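You operate a simulated robot arm through the tools that you are given. There is no shell and no other tool. Be economical: measure what you need, move in short steps, check, and stop when the job is done.

The job below is to be done with a simulated robot arm. You get a single attempt, and the scene is never put back.

Task
Close the feeder down and clear the jar and both plants off it.
Fine: park the spout; the jar goes in the jar holder once the feeder knob is at shut; the plants go in the grey rack. Set down upright: feed jar.

It is judged by the outcome, as a careful person would: the job done as asked, and still so three seconds after it is handed in. It fails if anything else is knocked over, pushed out of place, dropped, spilled or broken.

Robot
A 6-joint arm with a two-finger parallel gripper, fixed in place. Base frame: the origin is at the foot of the arm, x ahead of it, y to its left, z up; the work surface is at about z = 800. Lengths are in mm, angles in rad, forces in N, time in s.
With the tool pointing down near the work surface it reaches from about 260 to 680 mm from the base axis. Its first joint turns from -1.152 to 1.152 rad. Payload 2.9 kg.
The TCP is the grasp point between the finger pads, 30 mm short of the fingertips. In the tool frame z runs along the fingers and y along their closing line. Largest opening 110 mm; finger width 20, thickness 10; the body of the gripper, 48 by 112 mm, starts 55 mm behind the TCP.
Orientation is told as [roll, pitch, yaw] about the base's x, y, z axes, in that order, counted from this pose: with the fingers straight down and closing along the base's y, the tool's x points along the base's -x, its y along +y and its z along -z.

Tools
- The arm moves only by the tool move_arm. Its argument "targets" is a list of rows, each a list of 7 numbers: the shift along the base's x, y, z in mm, then the turn, a rotation vector about the base's x, y, z in rad, then the finger opening in mm, from 0 to 110. In form: [[tx, ty, tz, wx, wy, wz, jaw], ...]. A call has 1 to 10 rows; each row is the pose to reach, as a shift and turn from the pose commanded when the call began. A row lasts 0.2 s, in which the tool goes at most 50 mm and 0.15 rad; a call with a longer step from one row to the next is refused whole, and so is a gripper value outside its range. Where a pose cannot be reached the arm comes as near as it can. A force on the tool above 60 N (or 10 N above the force at the start of the call, whichever is more), or a blocked arm, ends the call early, and 0.2 s more pass. The fingers move at their own pace (about 108 mm/s each) and stop on an object; they squeeze with about 36 N. The grip force told is the motor's: it shows also when the fingers shut on nothing. Time passes only in rows, and 0.2 s behind the last, so rows that repeat a pose let the fingers close. The reply holds the time, the measured pose of the TCP, the force on the tool along the base axes, the opening and the grip force, in the units named above and with some noise, with the torque about the TCP (base axes, N m) and any sound that the robot's microphone picked up.
- Cameras (640 x 400 px; columns grow to the right, rows downward): "scene" is fixed at [82.3, 432.7, 1394.1]; the picture's right is [-0.70, -0.71, 0.00], its down [-0.35, 0.34, -0.87] and it looks along [0.62, -0.61, -0.49] (base axes); focal length 260 px, centre (320, 200). "wrist" rides on the gripper at [72, 17, -103] in the tool frame; the picture's right is [-0.23, 0.97, 0.00], its down [-0.76, -0.18, -0.62] and it looks along [-0.61, -0.14, 0.78] (tool axes); focal length 222 px, centre (320, 200). There is no depth. A picture from a camera that has moved, and an enlarged one, comes with that camera's place and axes in the base frame and with its lens.
- camera(camera): a new picture of that camera. It takes no simulated time.
- close_up(camera, box): a new picture of the part [left, top, right, bottom] of that camera's present view, enlarged. It takes no simulated time.
- finish_job(): hands the job in; it is judged then, once.

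Go step by step. Nothing tells you positions but the pictures and the camera data: compare them with the known pose of the tool, close in by small moves and look again before you grip or let go. The budget is 120 turns and 84 pictures, counting those below and the enlarged ones. Unless the task says otherwise, let go and move clear before handing in, and close with one line.

The tools are called after "Request:" as a command line: name --pt "numbers of a row" for each row, then --argument value for the rest, lists and objects as JSON in quotes. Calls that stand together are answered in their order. move_arm: Moves the arm, as the interface text tells. Its arguments: {"type":"object","properties":{"targets":{"type":"array","items":{"type":"array","items":{"type":"number"}}}},"required":["targets"]} The other tools are called the same way: camera (camera) takes a picture; close_up (camera, box) takes an enlarged picture of a part of a camera's view; finish_job () hands the job in.

At the start:

```text
time: 0.0
tcp_pos: [385.3, -144.9, 1285.3]
ee_rot: [0.001, -0.001, 0.0]
force: [-1.0, 0.2, -0.4]
torque: [0.04, -0.02, 0.0]
finger_gap: 109.9
gripper_force: 0.1
```

scene: 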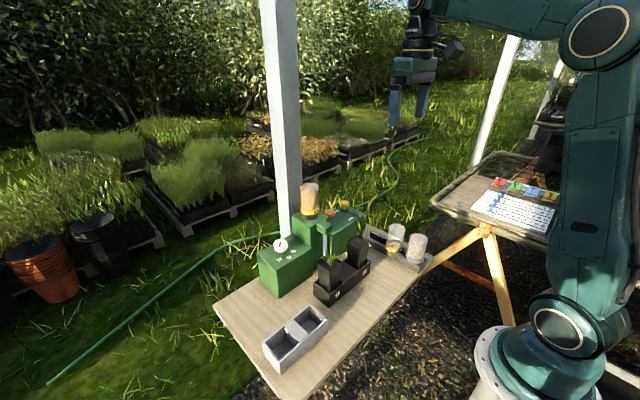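
wrist: 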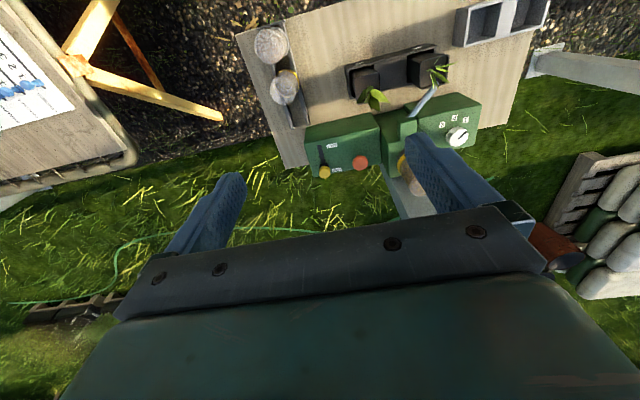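

I see a green feeder with a jar on top, a dial, a lever and a spout, plus a black tray with two plants, a grey rack and a jar holder. I'll look closer first.

Request:
close_up --camera "scene" --box '[210, 170, 370, 270]'

Request:
close_up --camera "scene" --box '[290, 200, 450, 300]'

Request:
close_up --camera "wrist" --box '[240, 0, 400, 100]'

Request:
close_up --camera "wrist" --box '[300, 80, 492, 200]'

```text
4.00 times, centred on (290, 220) of scene
camera zoom: at [82.3, 432.7, 1394.1], right [-0.7, -0.71, 0.0], down [-0.35, 0.34, -0.87], along [0.62, -0.61, -0.49], focal length 1040 px, centre (440, 120)
```

zoom: 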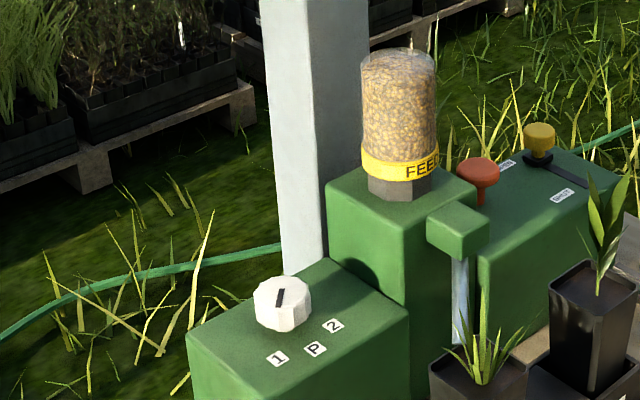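

```text
4.00 times, centred on (370, 250) of scene
camera zoom: at [82.3, 432.7, 1394.1], right [-0.7, -0.71, 0.0], down [-0.35, 0.34, -0.87], along [0.62, -0.61, -0.49], focal length 1040 px, centre (120, 0)
```

zoom: 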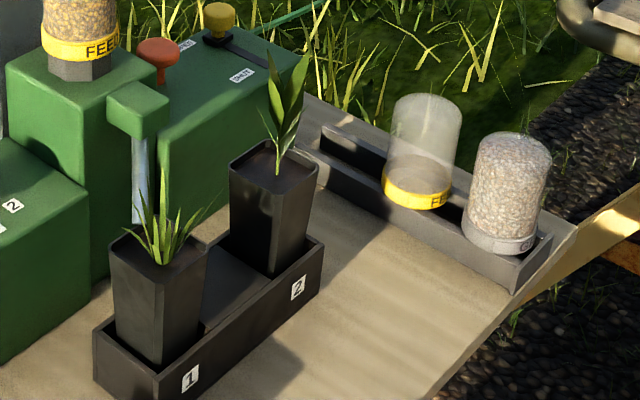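

```text
4.00 times, centred on (320, 50) of wrist
camera zoom: at [311.7, -127.6, 1389.3], right [0.23, 0.97, 0.0], down [0.76, -0.18, 0.62], along [0.61, -0.14, -0.78], focal length 888 px, centre (320, 800)
```

zoom: 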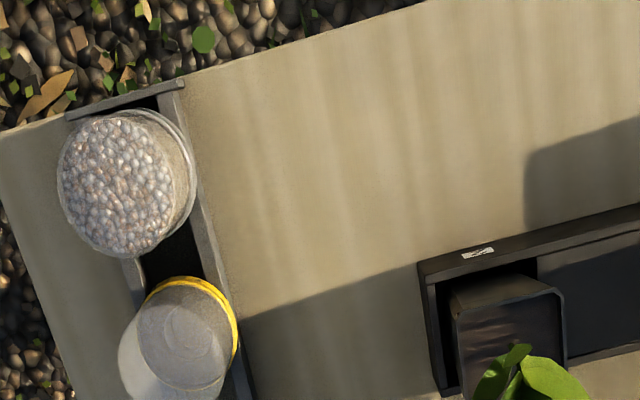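

```text
3.33 times, centred on (396, 140) of wrist
camera zoom: at [311.7, -127.6, 1389.3], right [0.23, 0.97, 0.0], down [0.76, -0.18, 0.62], along [0.61, -0.14, -0.78], focal length 740 px, centre (67, 400)
```

zoom: 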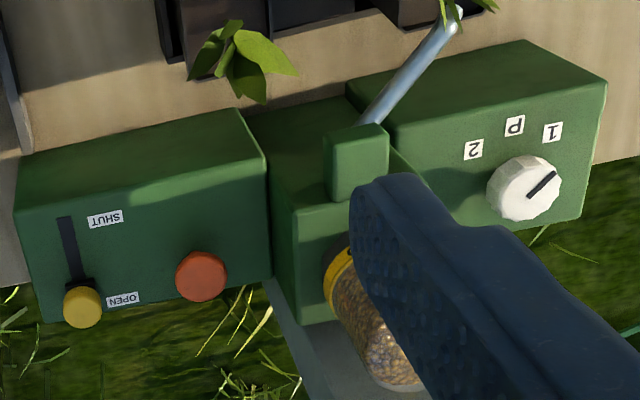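

The spout dial points at 1, and the yellow slider knob is at OPEN, at about (579, -178, 940), with SHUT about 50 mm toward the robot. I'll go above the yellow knob and look.

Request:
move_arm --pt "24 -4 -30 0 0 0 110" --pt "48 -8 -60 0 0 0 100" --pt "72 -12 -90 0 0 0 90" --pt "96 -16 -120 0 0 0 80" --pt "120 -20 -150 0 0 0 70" --pt "144 -25 -180 0 0 0 60" --pt "168 -30 -210 0 0 0 60" --pt "190 -33 -235 0 0 0 60"

Request:
camera --camera "wrist"

Request:
close_up --camera "scene" --box '[250, 140, 410, 240]'

```text
time: 1.8
tcp_pos: [575.3, -178.9, 1049.6]
ee_rot: [0.0, -0.001, -0.001]
force: [0.3, 0.1, 0.2]
torque: [0.01, 0.0, 0.01]
finger_gap: 60.1
gripper_force: 0.0
```

```text
77 pictures are left
camera wrist: at [502.4, -161.5, 1152.9], right [0.23, 0.97, 0.0], down [0.76, -0.18, 0.62], along [0.61, -0.14, -0.78], focal length 222 px, centre (320, 200)
```

wrist: 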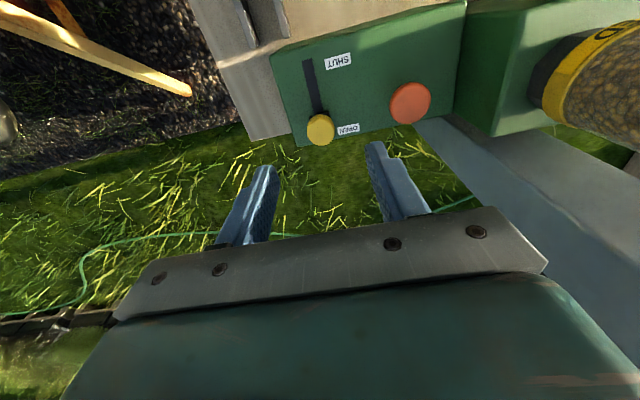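

```text
4.00 times, centred on (330, 190) of scene
camera zoom: at [82.2, 432.7, 1394.1], right [-0.7, -0.71, 0.0], down [-0.35, 0.34, -0.87], along [0.62, -0.61, -0.49], focal length 1040 px, centre (280, 240)
```

zoom: 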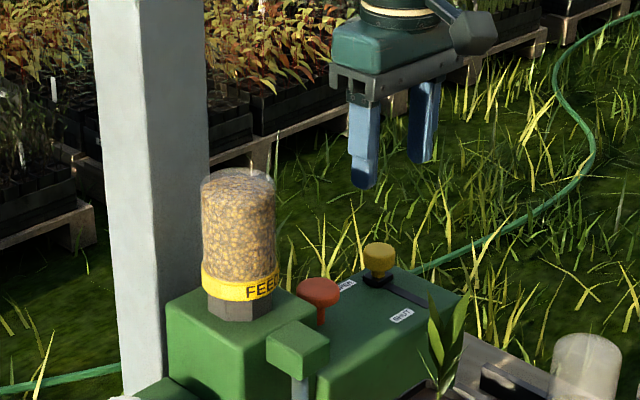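

The two views put the knob top at about (583, -180, 942). I'll lower over it and grip.

Request:
move_arm --pt "4 0 -35 0 0 0 60" --pt "7 -1 -70 0 0 0 60" --pt "7 -1 -100 0 0 0 60" --pt "7 -1 -100 0 0 0 40" --pt "7 -1 -100 0 0 0 10" --pt "7 -1 -100 0 0 0 10"

Request:
camera --camera "wrist"

```text
time: 3.2
tcp_pos: [582.1, -180.8, 948.6]
ee_rot: [0.0, -0.001, -0.002]
force: [0.5, -3.3, -3.2]
torque: [-0.11, -0.51, 0.03]
finger_gap: 27.4
gripper_force: 45.3
```

```text
75 pictures are left
camera wrist: at [509.1, -162.6, 1053.4], right [0.23, 0.97, 0.0], down [0.76, -0.18, 0.62], along [0.61, -0.14, -0.78], focal length 222 px, centre (320, 200)
```

wrist: 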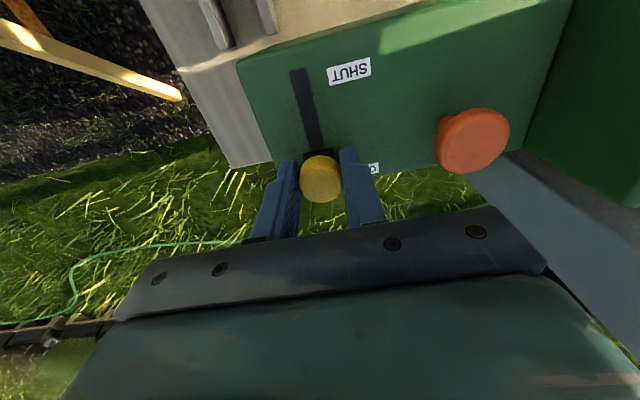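

The knob is gripped. I'll slide it toward SHUT (-x).

Request:
move_arm --pt "-8 0 0 0 0 0 10" --pt "-16 0 0 0 0 0 10" --pt "-24 0 0 0 0 0 10" --pt "-32 0 0 0 0 0 10" --pt "-38 0 0 0 0 0 10"

Request:
camera --camera "wrist"

```text
time: 4.4
tcp_pos: [542.1, -180.0, 949.9]
ee_rot: [0.001, 0.0, -0.003]
force: [1.5, -15.6, -13.1]
torque: [-0.31, -0.72, -0.09]
finger_gap: 27.0
gripper_force: 45.0
```

```text
74 pictures are left
camera wrist: at [469.8, -162.4, 1053.5], right [0.23, 0.97, 0.0], down [0.76, -0.18, 0.62], along [0.61, -0.14, -0.78], focal length 222 px, centre (320, 200)
```

wrist: 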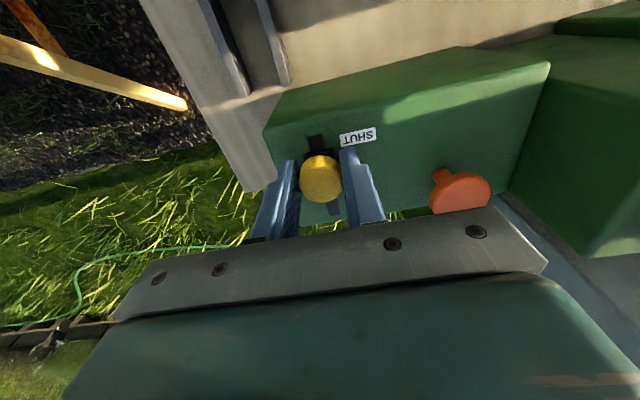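

It slid well, and a little slot remains. I'll continue gently.

Request:
move_arm --pt "-4 -1 0 0 0 0 10" --pt "-8 -1 0 0 0 0 10" --pt "-12 -1 0 0 0 0 10"

Request:
camera --camera "wrist"

```text
time: 5.2
tcp_pos: [535.6, -179.9, 948.8]
ee_rot: [-0.002, -0.011, 0.004]
force: [36.2, -11.8, -23.9]
torque: [-0.12, -0.41, 0.04]
finger_gap: 27.6
gripper_force: 44.9
```

```text
73 pictures are left
camera wrist: at [461.6, -162.7, 1052.9], right [0.22, 0.97, 0.0], down [0.75, -0.17, 0.63], along [0.62, -0.14, -0.77], focal length 222 px, centre (320, 200)
```

wrist: 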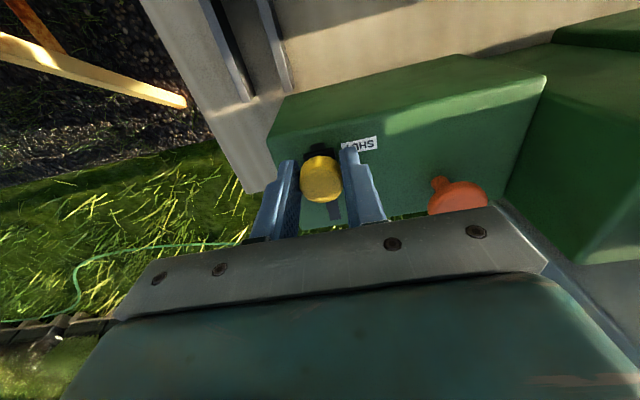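

It has reached the end stop at SHUT. I'll release and rise.

Request:
move_arm --pt "0 0 0 0 0 0 60" --pt "0 0 0 0 0 0 60" --pt "0 0 40 0 0 0 60" --pt "0 0 85 0 0 0 60" --pt "0 0 130 0 0 0 60" --pt "0 0 175 0 0 0 60"

Request:
close_up --camera "scene" --box '[250, 170, 410, 270]'

Request:
camera --camera "wrist"

```text
time: 6.6
tcp_pos: [529.4, -179.9, 1128.0]
ee_rot: [0.001, -0.001, -0.003]
force: [0.1, -1.0, -0.4]
torque: [0.01, -0.01, -0.01]
finger_gap: 59.9
gripper_force: 0.0
```

```text
4.00 times, centred on (330, 220) of scene
camera zoom: at [82.3, 432.7, 1394.1], right [-0.7, -0.71, 0.0], down [-0.35, 0.34, -0.87], along [0.62, -0.61, -0.49], focal length 1040 px, centre (280, 120)
```

zoom: 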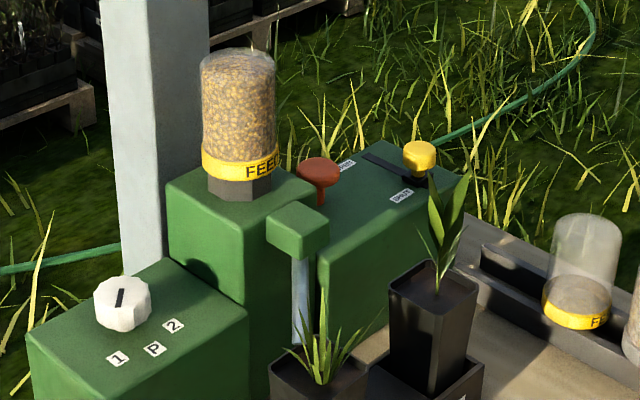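

```text
71 pictures are left
camera wrist: at [457.1, -162.4, 1231.3], right [0.23, 0.97, 0.0], down [0.76, -0.18, 0.62], along [0.61, -0.14, -0.78], focal length 222 px, centre (320, 200)
```

wrist: 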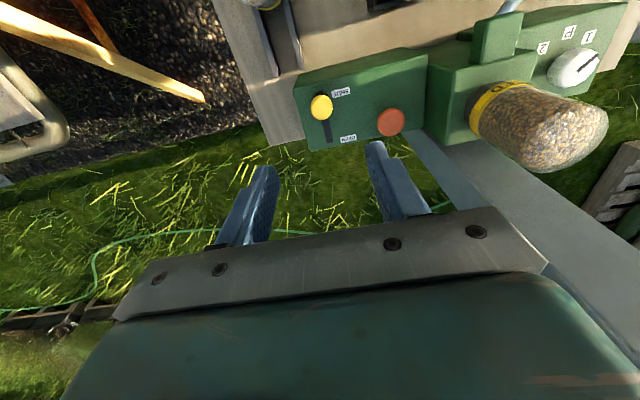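

The slider is at SHUT. The dial is at about (563, 112, 935), and going from 1 to P is a 45° counterclockwise turn. I'll fly over at height, pre-yawed by -0.785 rad.

Request:
move_arm --pt "0 0 45 0 0 0 70" --pt "0 40 65 0 0 -0.13 70" --pt "0 88 65 0 0 -0.26 70" --pt "0 136 65 0 0 -0.39 70" --pt "6 184 65 0 0 -0.52 70" --pt "15 232 65 0 0 -0.65 70" --pt "28 275 60 0 0 -0.785 70" --pt "34 292 20 0 0 -0.785 70" --pt "34 292 -20 0 0 -0.785 70" --pt "34 292 -60 0 0 -0.785 70"

Request:
camera --camera "wrist"

Request:
camera --camera "scene"

```text
time: 8.8
tcp_pos: [564.4, 111.8, 1065.1]
ee_rot: [0.001, -0.003, -0.785]
force: [-1.5, 0.7, 0.4]
torque: [-0.02, 0.01, 0.02]
finger_gap: 69.7
gripper_force: 0.0
```

```text
70 pictures are left
camera wrist: at [524.6, 176.1, 1168.4], right [0.85, 0.53, 0.0], down [0.41, -0.66, 0.62], along [0.33, -0.53, -0.78], focal length 222 px, centre (320, 200)
```

wrist: 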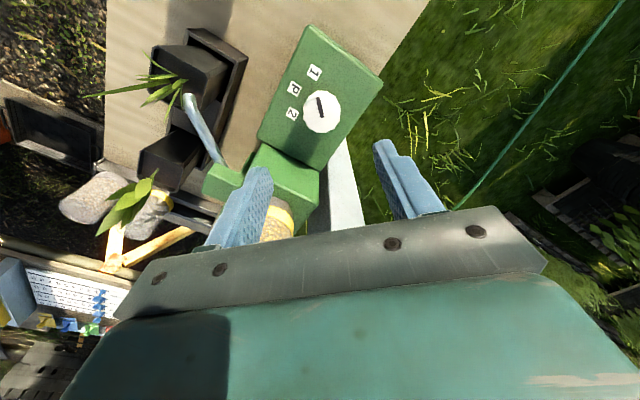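

```text
69 pictures are left
```

scene: 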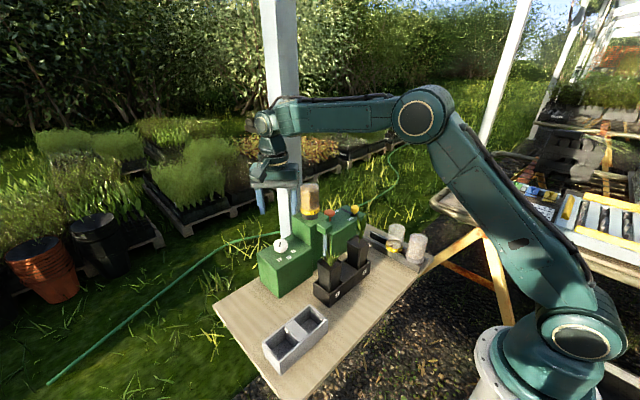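

The dial lies just ahead, at about (563, 114). I'll lower and grip it.

Request:
move_arm --pt "-1 2.5 -40 0 0 0 70" --pt "-1 2.5 -80 0 0 0 70" --pt "-1 2.5 -115 0 0 0 70"

Request:
close_up --camera "wrist" --box '[200, 80, 440, 230]'

Request:
close_up --camera "scene" --box '[230, 150, 390, 250]'

```text
time: 9.6
tcp_pos: [565.6, 114.9, 950.0]
ee_rot: [0.003, -0.003, -0.785]
force: [-0.2, -0.3, 0.3]
torque: [0.02, -0.01, -0.02]
finger_gap: 70.0
gripper_force: 0.0
```

```text
2.67 times, centred on (320, 155) of wrist
camera zoom: at [525.1, 179.2, 1053.7], right [0.85, 0.53, 0.0], down [0.41, -0.66, 0.62], along [0.33, -0.53, -0.78], focal length 592 px, centre (320, 320)
```

zoom: 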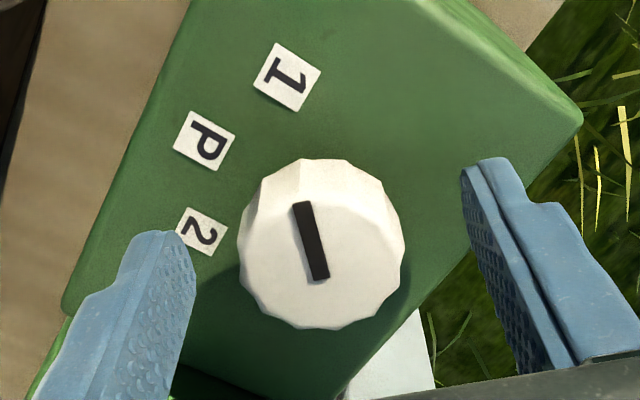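

```text
4.00 times, centred on (310, 200) of scene
camera zoom: at [82.3, 432.7, 1394.1], right [-0.7, -0.71, 0.0], down [-0.35, 0.34, -0.87], along [0.62, -0.61, -0.49], focal length 1040 px, centre (360, 200)
```

zoom: 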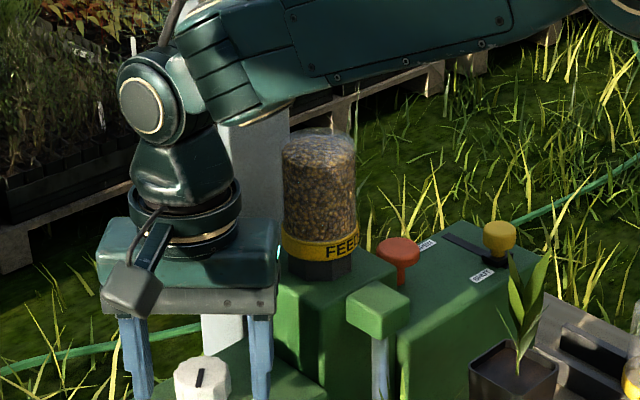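

The dial sits nicely between the fingers, about 4 mm off. I'll correct that and close.

Request:
move_arm --pt "-2.5 3 -3 0 0 0 70" --pt "-2.5 3 -3 0 0 0 50" --pt "-2.5 3 -3 0 0 0 30" --pt "-2.5 3 -3 0 0 0 25" --pt "-2.5 3 -3 0 0 0 25"

Request:
close_up --camera "wrist" --box '[200, 80, 440, 230]'

```text
time: 10.8
tcp_pos: [560.8, 118.8, 946.7]
ee_rot: [0.001, 0.0, -0.787]
force: [1.3, 0.4, -1.6]
torque: [-0.14, -0.13, 0.02]
finger_gap: 37.9
gripper_force: 45.3
```

```text
2.67 times, centred on (320, 155) of wrist
camera zoom: at [522.4, 181.9, 1050.9], right [0.85, 0.53, 0.0], down [0.41, -0.66, 0.62], along [0.33, -0.53, -0.78], focal length 592 px, centre (320, 320)
```

zoom: 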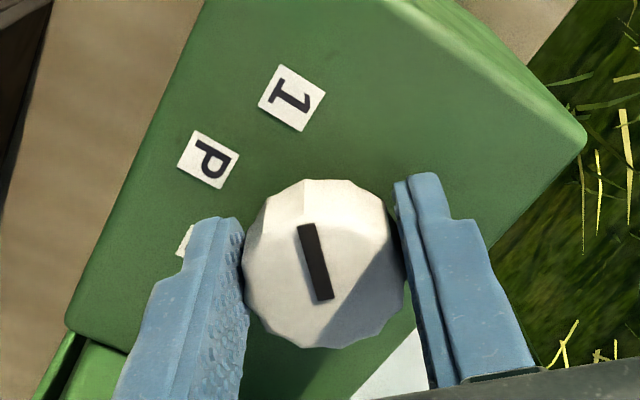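

The grip is good. I'll turn +45° about z.

Request:
move_arm --pt "0 0 0 0 0 0.13 25" --pt "0 0 0 0 0 0.26 25" --pt "0 0 0 0 0 0.39 25" --pt "0 0 0 0 0 0.52 25" --pt "0 0 0 0 0 0.65 25" --pt "0 0 0 0 0 0.785 25" --pt "0 0 0 0 0 0.785 25"

Request:
camera --camera "wrist"

Request:
close_up --camera "scene" --box '[240, 190, 400, 290]'

```text
time: 12.4
tcp_pos: [560.3, 114.4, 947.3]
ee_rot: [-0.002, 0.002, -0.003]
force: [-21.3, -27.6, 3.7]
torque: [-0.4, -0.52, -0.1]
finger_gap: 37.5
gripper_force: 45.1
```

```text
65 pictures are left
camera wrist: at [488.6, 132.8, 1051.2], right [0.23, 0.97, 0.0], down [0.76, -0.18, 0.62], along [0.6, -0.14, -0.78], focal length 222 px, centre (320, 200)
```

wrist: 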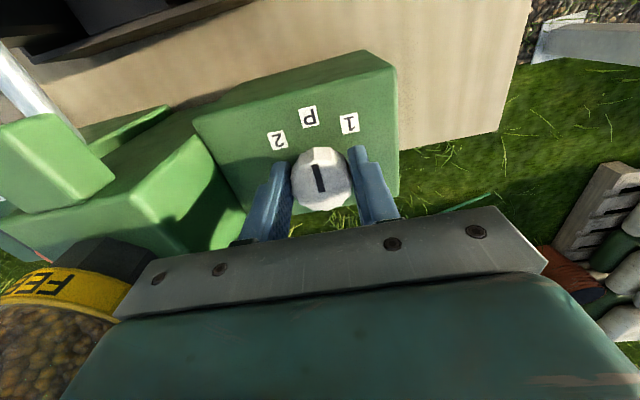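

```text
4.00 times, centred on (320, 240) of scene
camera zoom: at [81.6, 431.9, 1394.4], right [-0.7, -0.71, 0.0], down [-0.35, 0.34, -0.87], along [0.62, -0.61, -0.49], focal length 1040 px, centre (320, 40)
```

zoom: 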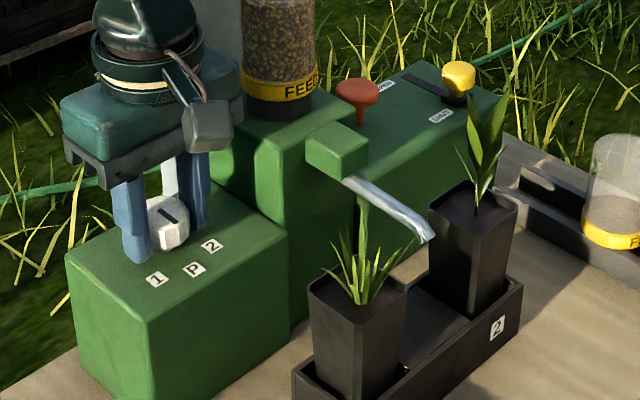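

The spout has swung to the park position and the pointer is at P. I'll release the dial and rise.

Request:
move_arm --pt "0 0 0 0 0 0 65" --pt "0 0 0 0 0 0 65" --pt "0 0 40 0 0 0 70" --pt "0 0 85 0 0 0 70" --pt "0 0 130 0 0 0 70" --pt "0 0 175 0 0 0 70" --pt "-30 0 215 0 0 0 70"

Request:
camera --camera "wrist"

Request:
close_up --camera "scene" --box '[250, 180, 410, 280]'

```text
time: 14.0
tcp_pos: [533.3, 116.8, 1163.1]
ee_rot: [0.001, 0.002, -0.002]
force: [0.6, 0.3, 0.2]
torque: [-0.03, -0.01, 0.04]
finger_gap: 70.0
gripper_force: 0.1
```

```text
63 pictures are left
camera wrist: at [460.4, 133.8, 1268.3], right [0.23, 0.97, 0.0], down [0.76, -0.18, 0.62], along [0.61, -0.14, -0.78], focal length 222 px, centre (320, 200)
```

wrist: 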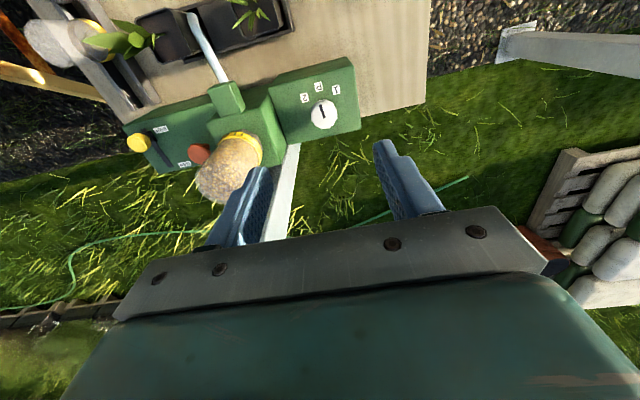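

```text
4.00 times, centred on (330, 230) of scene
camera zoom: at [82.3, 432.7, 1394.1], right [-0.7, -0.71, 0.0], down [-0.35, 0.34, -0.87], along [0.62, -0.61, -0.49], focal length 1040 px, centre (280, 80)
```

zoom: 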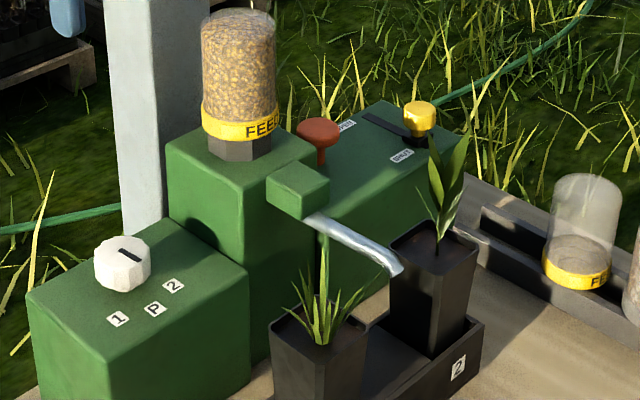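

The dial is at P, the spout is parked and the slider is shut. Before taking the jar I'll get a look into the jar holder's empty slot, at about (467, -223).

Request:
move_arm --pt "-15 -45 10 0 0 0 80" --pt "-30 -90 10 0 0 0 90" --pt "-45 -135 10 0 0 0 90" --pt "-60 -180 10 0 0 0 90" --pt "-75 -225 10 0 0 0 90" --pt "-90 -270 10 0 0 0 90" --pt "-103 -317 10 0 0 0 90"

Request:
camera --camera "wrist"

Request:
close_up --camera "wrist" --box '[220, 0, 380, 100]'

```text
time: 15.6
tcp_pos: [431.4, -198.2, 1175.5]
ee_rot: [0.003, 0.0, 0.0]
force: [-0.4, 0.7, 0.3]
torque: [-0.01, 0.02, -0.03]
finger_gap: 90.0
gripper_force: 0.1
```

```text
61 pictures are left
camera wrist: at [357.8, -180.5, 1278.9], right [0.23, 0.97, 0.0], down [0.76, -0.18, 0.62], along [0.61, -0.14, -0.78], focal length 222 px, centre (320, 200)
```

wrist: 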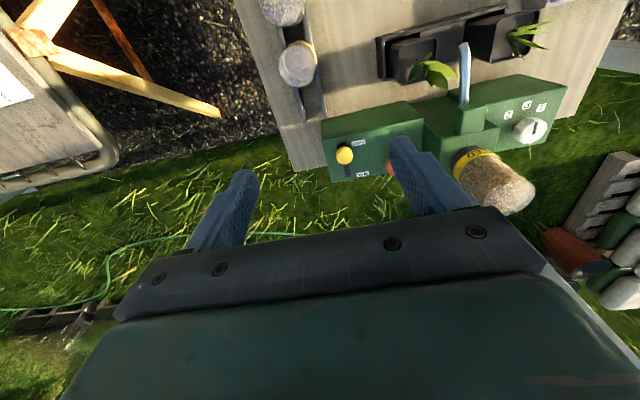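

```text
4.00 times, centred on (300, 50) of wrist
camera zoom: at [357.8, -180.5, 1278.9], right [0.23, 0.97, 0.0], down [0.76, -0.18, 0.62], along [0.61, -0.14, -0.78], focal length 888 px, centre (400, 800)
```

zoom: 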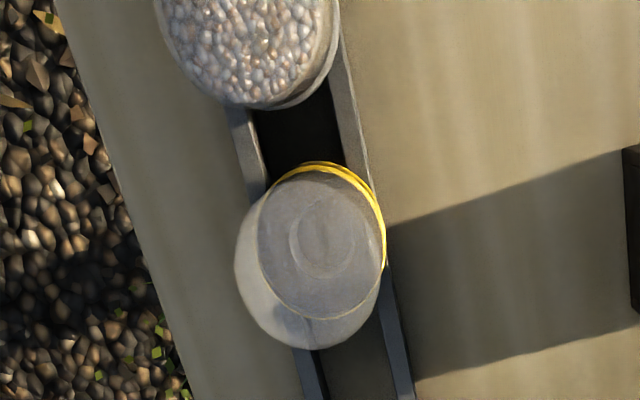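

Request:
close_up --camera "wrist" --box '[256, 60, 368, 130]'

Request:
close_up --camera "scene" --box '[350, 210, 446, 270]'

```text
5.71 times, centred on (312, 95) of wrist
camera zoom: at [357.8, -180.5, 1278.9], right [0.23, 0.97, 0.0], down [0.76, -0.18, 0.62], along [0.61, -0.14, -0.78], focal length 1269 px, centre (366, 800)
```

zoom: 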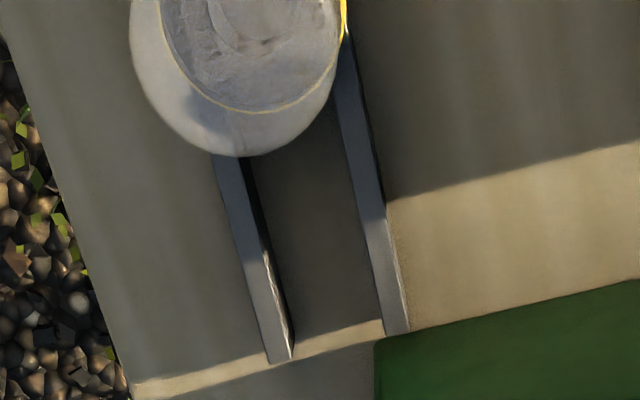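

```text
6.67 times, centred on (398, 240) of scene
camera zoom: at [82.2, 432.7, 1394.1], right [-0.7, -0.71, 0.0], down [-0.35, 0.34, -0.87], along [0.62, -0.61, -0.49], focal length 1734 px, centre (-200, -67)
```

zoom: 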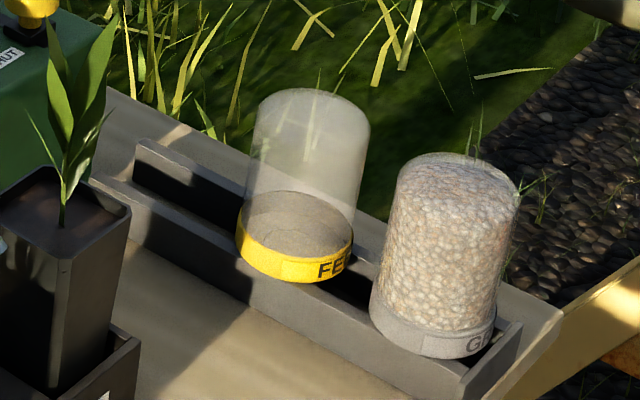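

The holder is a two-rail trough with a free spot near (468, -225), its rail tops at about z 825. I'll go in front of the feed jar with a slight backward tilt, because the post stands right behind it.

Request:
move_arm --pt "10 45 0 0 -0.06 0 90" --pt "20 90 0 0 -0.13 0 90" --pt "32 135 0 0 -0.19 0 90" --pt "42 180 0 0 -0.25 0 90" --pt "48 200 -15 0 -0.25 0 90"

Request:
camera --camera "wrist"

Request:
close_up --camera "scene" --box '[260, 160, 356, 220]'

```text
time: 16.8
tcp_pos: [476.5, 1.4, 1158.4]
ee_rot: [0.001, -0.252, 0.001]
force: [-0.6, 0.6, 0.2]
torque: [0.0, -0.02, 0.0]
finger_gap: 89.8
gripper_force: 0.0
```

```text
57 pictures are left
camera wrist: at [381.1, 19.2, 1241.0], right [0.22, 0.97, 0.06], down [0.58, -0.18, 0.79], along [0.78, -0.14, -0.61], focal length 222 px, centre (320, 200)
```

wrist: 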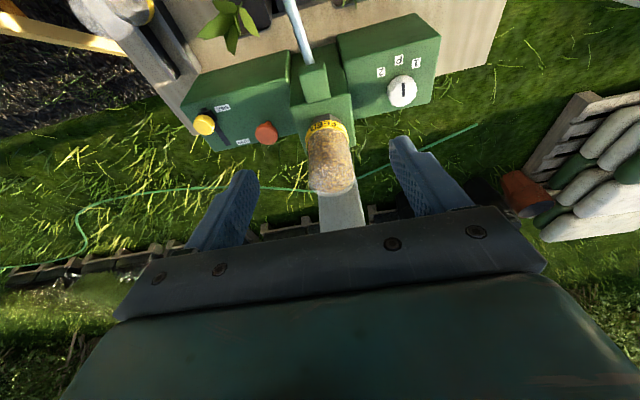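

```text
6.67 times, centred on (308, 190) of scene
camera zoom: at [82.3, 432.7, 1394.1], right [-0.7, -0.71, 0.0], down [-0.35, 0.34, -0.87], along [0.62, -0.61, -0.49], focal length 1734 px, centre (400, 267)
```

zoom: 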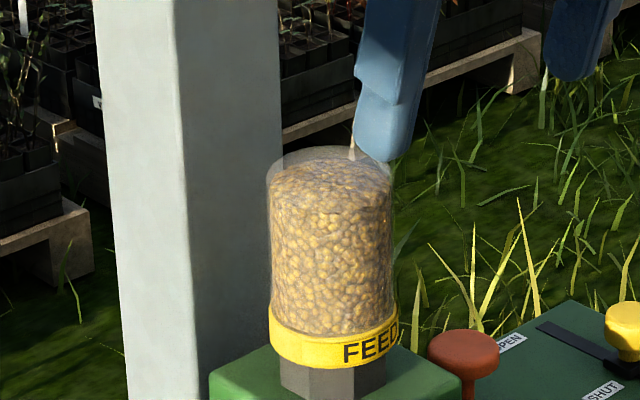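

The jar axis is at (560, 2.5), its top at z 1083 and the band at about 1000–1018. I'll straddle it and grip the glass with the TCP at z 1050.

Request:
move_arm --pt "40 1 0 0 0 0 90" --pt "75 1 -10 0 0 0 90" --pt "83 1 -45 0 0 0 90" --pt "83.5 1 -80 0 0 0 90" --pt "83.5 1 -108 0 0 0 90"

Request:
camera --camera "wrist"

Request:
close_up --camera "scene" --box '[250, 130, 378, 210]'

```text
time: 18.0
tcp_pos: [561.1, 3.0, 1047.9]
ee_rot: [0.002, -0.251, 0.002]
force: [0.2, -0.8, 0.3]
torque: [0.02, 0.01, -0.01]
finger_gap: 90.2
gripper_force: 0.2
```

```text
55 pictures are left
camera wrist: at [464.7, 20.5, 1131.1], right [0.22, 0.97, 0.06], down [0.58, -0.18, 0.79], along [0.78, -0.14, -0.61], focal length 222 px, centre (320, 200)
```

wrist: 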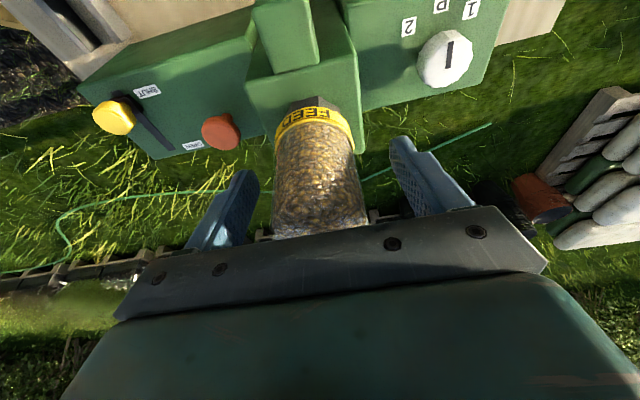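

```text
5.00 times, centred on (314, 170) of scene
camera zoom: at [82.3, 432.7, 1394.1], right [-0.7, -0.71, 0.0], down [-0.35, 0.34, -0.87], along [0.62, -0.61, -0.49], focal length 1300 px, centre (350, 350)
```

zoom: 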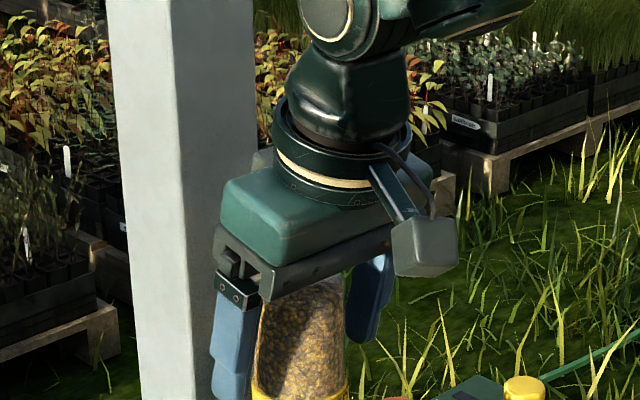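

The jar is centred between the fingers with no contact. I'll close on it.

Request:
move_arm --pt "-1 0 1 0 0 0 70" --pt "-1 0 1 0 0 0 50" --pt "-1 0 1 0 0 0 40" --pt "-1 0 1 0 0 0 40"

```text
time: 19.0
tcp_pos: [559.5, 1.2, 1049.4]
ee_rot: [0.0, -0.249, -0.005]
force: [0.7, -9.9, -0.2]
torque: [-0.51, -0.07, -0.08]
finger_gap: 55.3
gripper_force: 36.0
```

The grip is firm at 55 mm. I'll relieve the small sideways load and lift a little.

Request:
move_arm --pt "0 -2 0 0 0 0 40" --pt "0 -2 5 0 0 0 40" --pt "0 -2 12 0 0 0 40" --pt "0 -2 20 0 0 0 40"

Request:
close_up --camera "scene" --box '[250, 150, 378, 230]'

```text
time: 20.0
tcp_pos: [559.6, 0.9, 1069.7]
ee_rot: [0.002, -0.251, 0.0]
force: [-1.3, 0.5, -1.1]
torque: [0.02, 0.0, 0.01]
finger_gap: 55.3
gripper_force: 36.6
```

```text
5.00 times, centred on (314, 190) of scene
camera zoom: at [82.3, 432.7, 1394.1], right [-0.7, -0.71, 0.0], down [-0.35, 0.34, -0.87], along [0.62, -0.61, -0.49], focal length 1300 px, centre (350, 250)
```

zoom: 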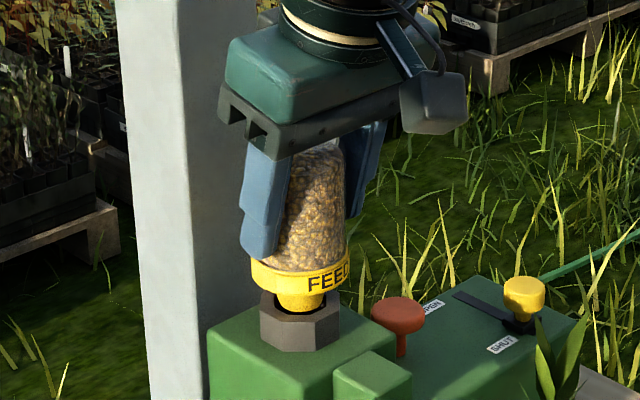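

The jar is free, with a narrow neck underneath that fits between the rails. I'll lift clear and carry it over to the holder.

Request:
move_arm --pt "0 0 25 0 0 0 40" --pt "0 0 55 0 0 0 40" --pt "-10 -25 65 0 0 0 40" --pt "-24 -60 65 0 0 0 40" --pt "-38 -95 65 0 0 0 40" --pt "-52 -130 65 0 0 0 40" --pt "-66 -165 65 0 0 0 40" --pt "-80 -200 65 0 0 0 40" --pt "-90 -225 65 0 0 0 40" --pt "-90 -226 65 0 0 0 40"

Request:
camera --camera "scene"

Request:
camera --camera "wrist"

```text
time: 22.2
tcp_pos: [468.8, -227.3, 1135.3]
ee_rot: [0.0, -0.249, 0.0]
force: [0.4, -0.2, -1.2]
torque: [-0.01, 0.01, 0.0]
finger_gap: 55.3
gripper_force: 36.5
```

```text
52 pictures are left
```

scene: 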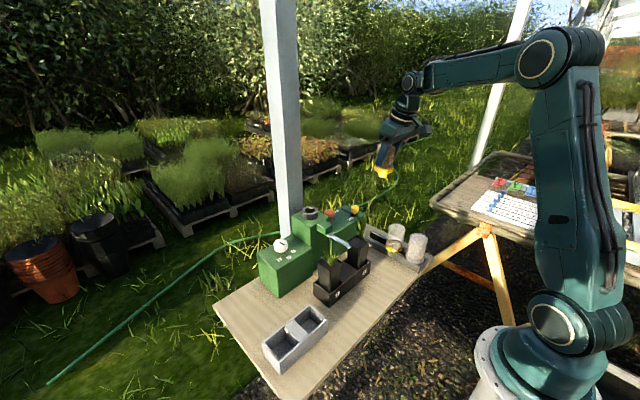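

```text
51 pictures are left
camera wrist: at [373.2, -210.0, 1218.8], right [0.22, 0.97, 0.06], down [0.58, -0.18, 0.79], along [0.78, -0.14, -0.61], focal length 222 px, centre (320, 200)
```

wrist: 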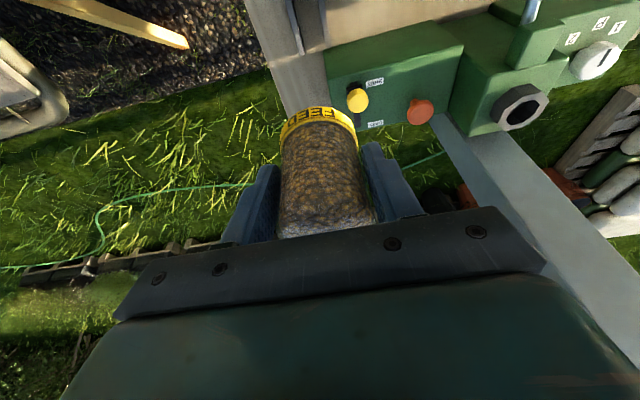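

I need the rail centreline precisely, so I'll zoom in on the rails.

Request:
close_up --camera "wrist" --box '[240, 0, 368, 80]'

Request:
close_up --camera "scene" --box '[352, 215, 432, 265]'

```text
5.00 times, centred on (304, 40) of wrist
camera zoom: at [373.2, -210.0, 1218.8], right [0.22, 0.97, 0.06], down [0.58, -0.18, 0.79], along [0.78, -0.14, -0.61], focal length 1111 px, centre (400, 1000)
```

zoom: 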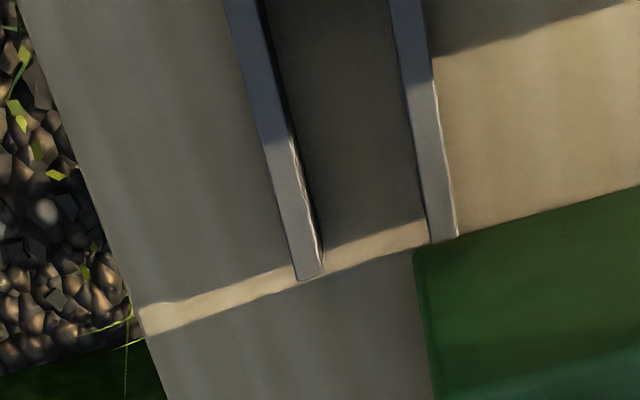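

```text
8.00 times, centred on (392, 240) of scene
camera zoom: at [82.3, 432.7, 1394.1], right [-0.7, -0.71, 0.0], down [-0.35, 0.34, -0.87], along [0.62, -0.61, -0.49], focal length 2081 px, centre (-256, -120)
```

zoom: 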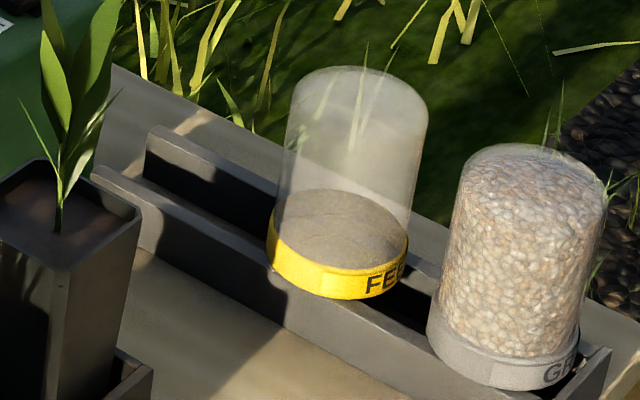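

The rail gap is about 35 mm wide, centred at y ≈ -223.6. I'll lower the jar to just above the rails.

Request:
move_arm --pt "0 1 -40 0 0 0 40" --pt "0 2 -80 0 0 0 40" --pt "0 3 -120 0 0 0 40" --pt "0 3.3 -155 0 0 0 40" --pt "0 3.3 -190 0 0 0 40" --pt "0 3.3 -205 0 0 0 40" --pt "0 3.3 -205 0 0 0 40"

Request:
camera --camera "wrist"

Request:
close_up --camera "scene" --box '[330, 190, 442, 260]'

```text
time: 23.8
tcp_pos: [468.4, -223.0, 930.5]
ee_rot: [0.0, -0.251, 0.0]
force: [0.3, -0.5, -1.7]
torque: [0.01, 0.02, -0.01]
finger_gap: 55.0
gripper_force: 36.1
```

```text
48 pictures are left
camera wrist: at [373.8, -205.0, 1012.6], right [0.22, 0.97, 0.06], down [0.58, -0.18, 0.79], along [0.78, -0.14, -0.61], focal length 222 px, centre (320, 200)
```

wrist: 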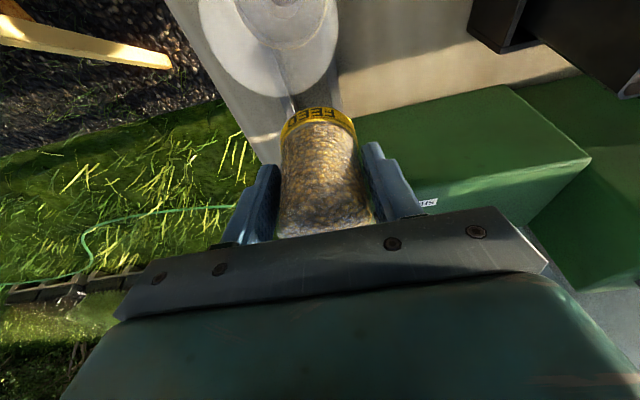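

```text
5.71 times, centred on (386, 225) of scene
camera zoom: at [82.3, 432.7, 1394.1], right [-0.7, -0.71, 0.0], down [-0.35, 0.34, -0.87], along [0.62, -0.61, -0.49], focal length 1486 px, centre (-57, 57)
```

zoom: 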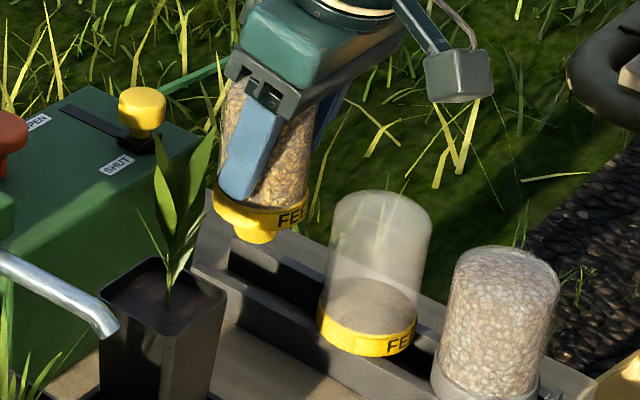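

Everything looks aligned. I'll nudge 3 mm away from the empty jar and lower gently.

Request:
move_arm --pt "3 -0.3 -12 0 0 0 40" --pt "3 -0.3 -24 0 0 0 40" --pt "3 -0.3 -34 0 0 0 40" --pt "3 -0.3 -41 0 0 0 40"

Request:
close_up --camera "scene" --box '[340, 200, 436, 260]'

Request:
close_up --camera "wrist" --box '[200, 30, 440, 180]'

```text
time: 24.8
tcp_pos: [473.9, -223.7, 889.7]
ee_rot: [0.0, -0.252, 0.0]
force: [-0.3, 0.2, -1.9]
torque: [-0.01, 0.01, 0.0]
finger_gap: 55.2
gripper_force: 35.8
```

```text
6.67 times, centred on (388, 230) of scene
camera zoom: at [82.3, 432.7, 1394.1], right [-0.7, -0.71, 0.0], down [-0.35, 0.34, -0.87], along [0.62, -0.61, -0.49], focal length 1734 px, centre (-133, 0)
```

zoom: 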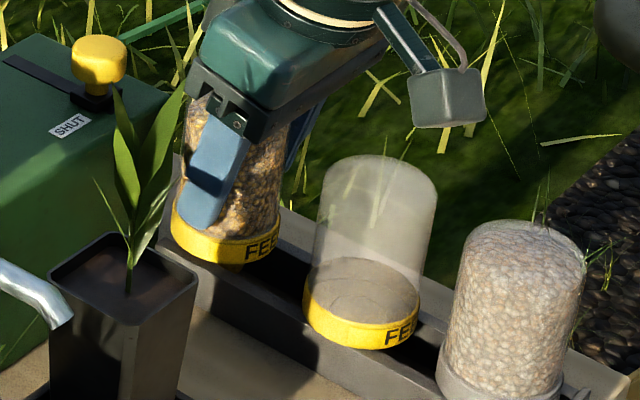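

```text
2.67 times, centred on (320, 105) of wrist
camera zoom: at [377.0, -206.1, 971.7], right [0.22, 0.97, 0.06], down [0.58, -0.18, 0.79], along [0.78, -0.14, -0.61], focal length 592 px, centre (320, 453)
```

zoom: 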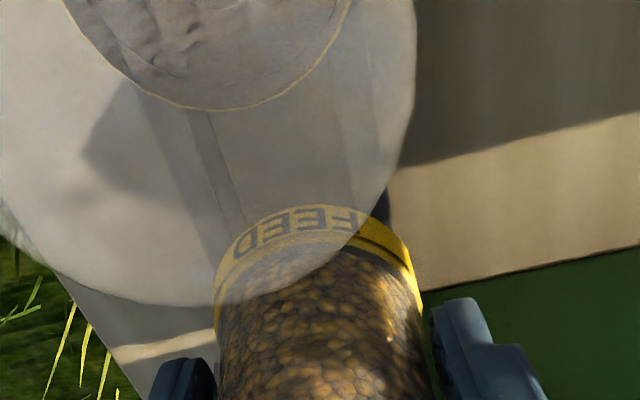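

The neck is in the gap, and the band is just above the rails. I'll lower in small steps to contact.

Request:
move_arm --pt "-1 0 -3 0 0 0 40" --pt "-1 0 -6 0 0 0 40" --pt "-1 0 -8 0 0 0 40"

```text
time: 25.6
tcp_pos: [472.3, -224.4, 880.5]
ee_rot: [-0.002, -0.25, 0.001]
force: [0.7, -0.6, -2.1]
torque: [-0.01, 0.06, 0.03]
finger_gap: 55.0
gripper_force: 36.0
```

Request:
move_arm --pt "0 0 -2 0 0 0 40" --pt "0 0 -4 0 0 0 40"

Request:
close_up --camera "scene" --box '[350, 215, 414, 255]'

```text
time: 26.2
tcp_pos: [471.8, -223.8, 879.1]
ee_rot: [-0.001, -0.256, 0.0]
force: [-10.4, 3.3, 31.8]
torque: [0.61, 0.11, 0.13]
finger_gap: 55.2
gripper_force: 35.7
```

```text
10.00 times, centred on (382, 235) of scene
camera zoom: at [81.5, 433.0, 1394.1], right [-0.7, -0.71, 0.0], down [-0.35, 0.34, -0.87], along [0.62, -0.61, -0.49], focal length 2601 px, centre (-300, -150)
```

zoom: 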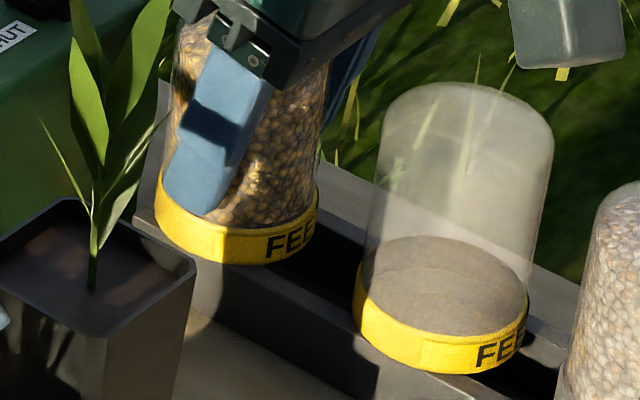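

It is seated, with contact at 32 N. I'll ease the load, open and back straight up.

Request:
move_arm --pt "0 0 3 0 0 0 40" --pt "0 0 3 0 0 0 72" --pt "0 0 3 0 0 0 72" --pt "0 0 30 0 0 0 72" --pt "0 0 65 0 0 0 72" --pt "0 0 110 0 0 0 72" --pt "-10 0 155 0 0 0 72" --pt "-20 0 200 0 0 0 72" --pt "-30 0 245 0 0 0 72"

Request:
camera --camera "wrist"

Request:
close_up --camera "scene" --box '[290, 200, 450, 300]'

```text
time: 28.2
tcp_pos: [442.7, -224.2, 1124.5]
ee_rot: [0.002, -0.249, 0.003]
force: [-0.5, 0.7, -0.4]
torque: [0.02, -0.04, 0.04]
finger_gap: 72.2
gripper_force: 0.1
```

```text
43 pictures are left
camera wrist: at [346.5, -206.4, 1207.3], right [0.22, 0.97, 0.06], down [0.58, -0.18, 0.79], along [0.78, -0.14, -0.61], focal length 222 px, centre (320, 200)
```

wrist: 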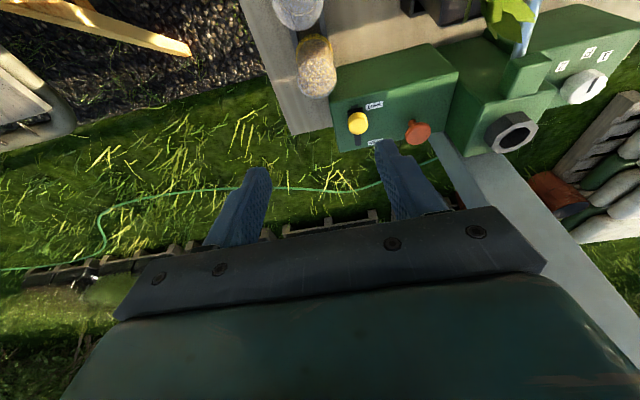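

```text
4.00 times, centred on (370, 250) of scene
camera zoom: at [82.2, 432.7, 1394.1], right [-0.7, -0.71, 0.0], down [-0.35, 0.34, -0.87], along [0.62, -0.61, -0.49], focal length 1040 px, centre (120, 0)
```

zoom: 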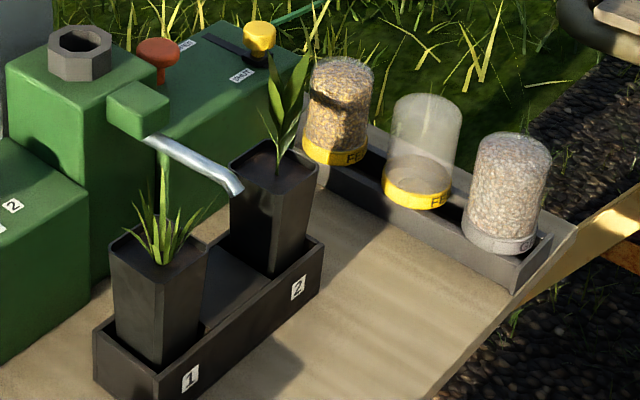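

The jar is set upright in the holder. Now the plants: I'll get an overhead view of the tray and the rack.

Request:
move_arm --pt "-10 35 30 0 0.05 0 72" --pt "-20 75 55 0 0.1 0 72" --pt "-35 115 55 0 0.15 0 72" --pt "-50 155 55 0 0.2 0 72" --pt "-65 195 55 0 0.25 0 72" --pt "-82 234 55 0 0.25 0 72" --pt "-92 264 55 0 0.25 0 72"

Request:
camera --camera "wrist"

Request:
close_up --camera "wrist" --box '[200, 40, 392, 160]'

Request:
close_up --camera "wrist" --box '[380, 0, 572, 120]'

```text
time: 29.8
tcp_pos: [350.9, 40.8, 1177.5]
ee_rot: [0.0, 0.002, -0.001]
force: [-0.4, -0.3, 1.0]
torque: [-0.02, 0.0, 0.0]
finger_gap: 71.9
gripper_force: 0.1
```

```text
41 pictures are left
camera wrist: at [278.0, 58.7, 1281.6], right [0.23, 0.97, 0.0], down [0.76, -0.18, 0.62], along [0.61, -0.14, -0.78], focal length 222 px, centre (320, 200)
```

wrist: 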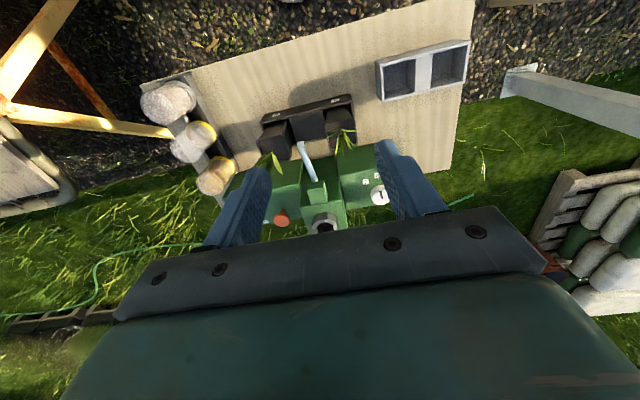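

```text
3.33 times, centred on (296, 100) of wrist
camera zoom: at [278.0, 58.7, 1281.6], right [0.23, 0.97, 0.0], down [0.76, -0.18, 0.62], along [0.61, -0.14, -0.78], focal length 740 px, centre (400, 533)
```

zoom: 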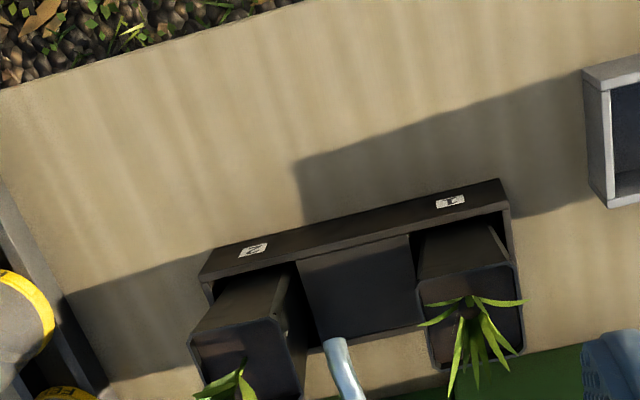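

```text
3.33 times, centred on (476, 60) of wrist
camera zoom: at [278.0, 58.7, 1281.6], right [0.23, 0.97, 0.0], down [0.76, -0.18, 0.62], along [0.61, -0.14, -0.78], focal length 740 px, centre (-200, 667)
```

zoom: 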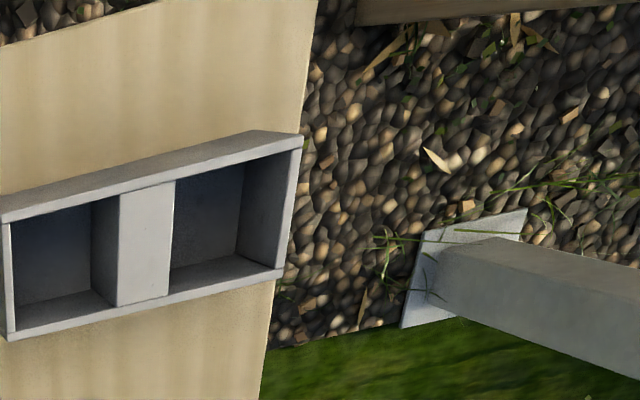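

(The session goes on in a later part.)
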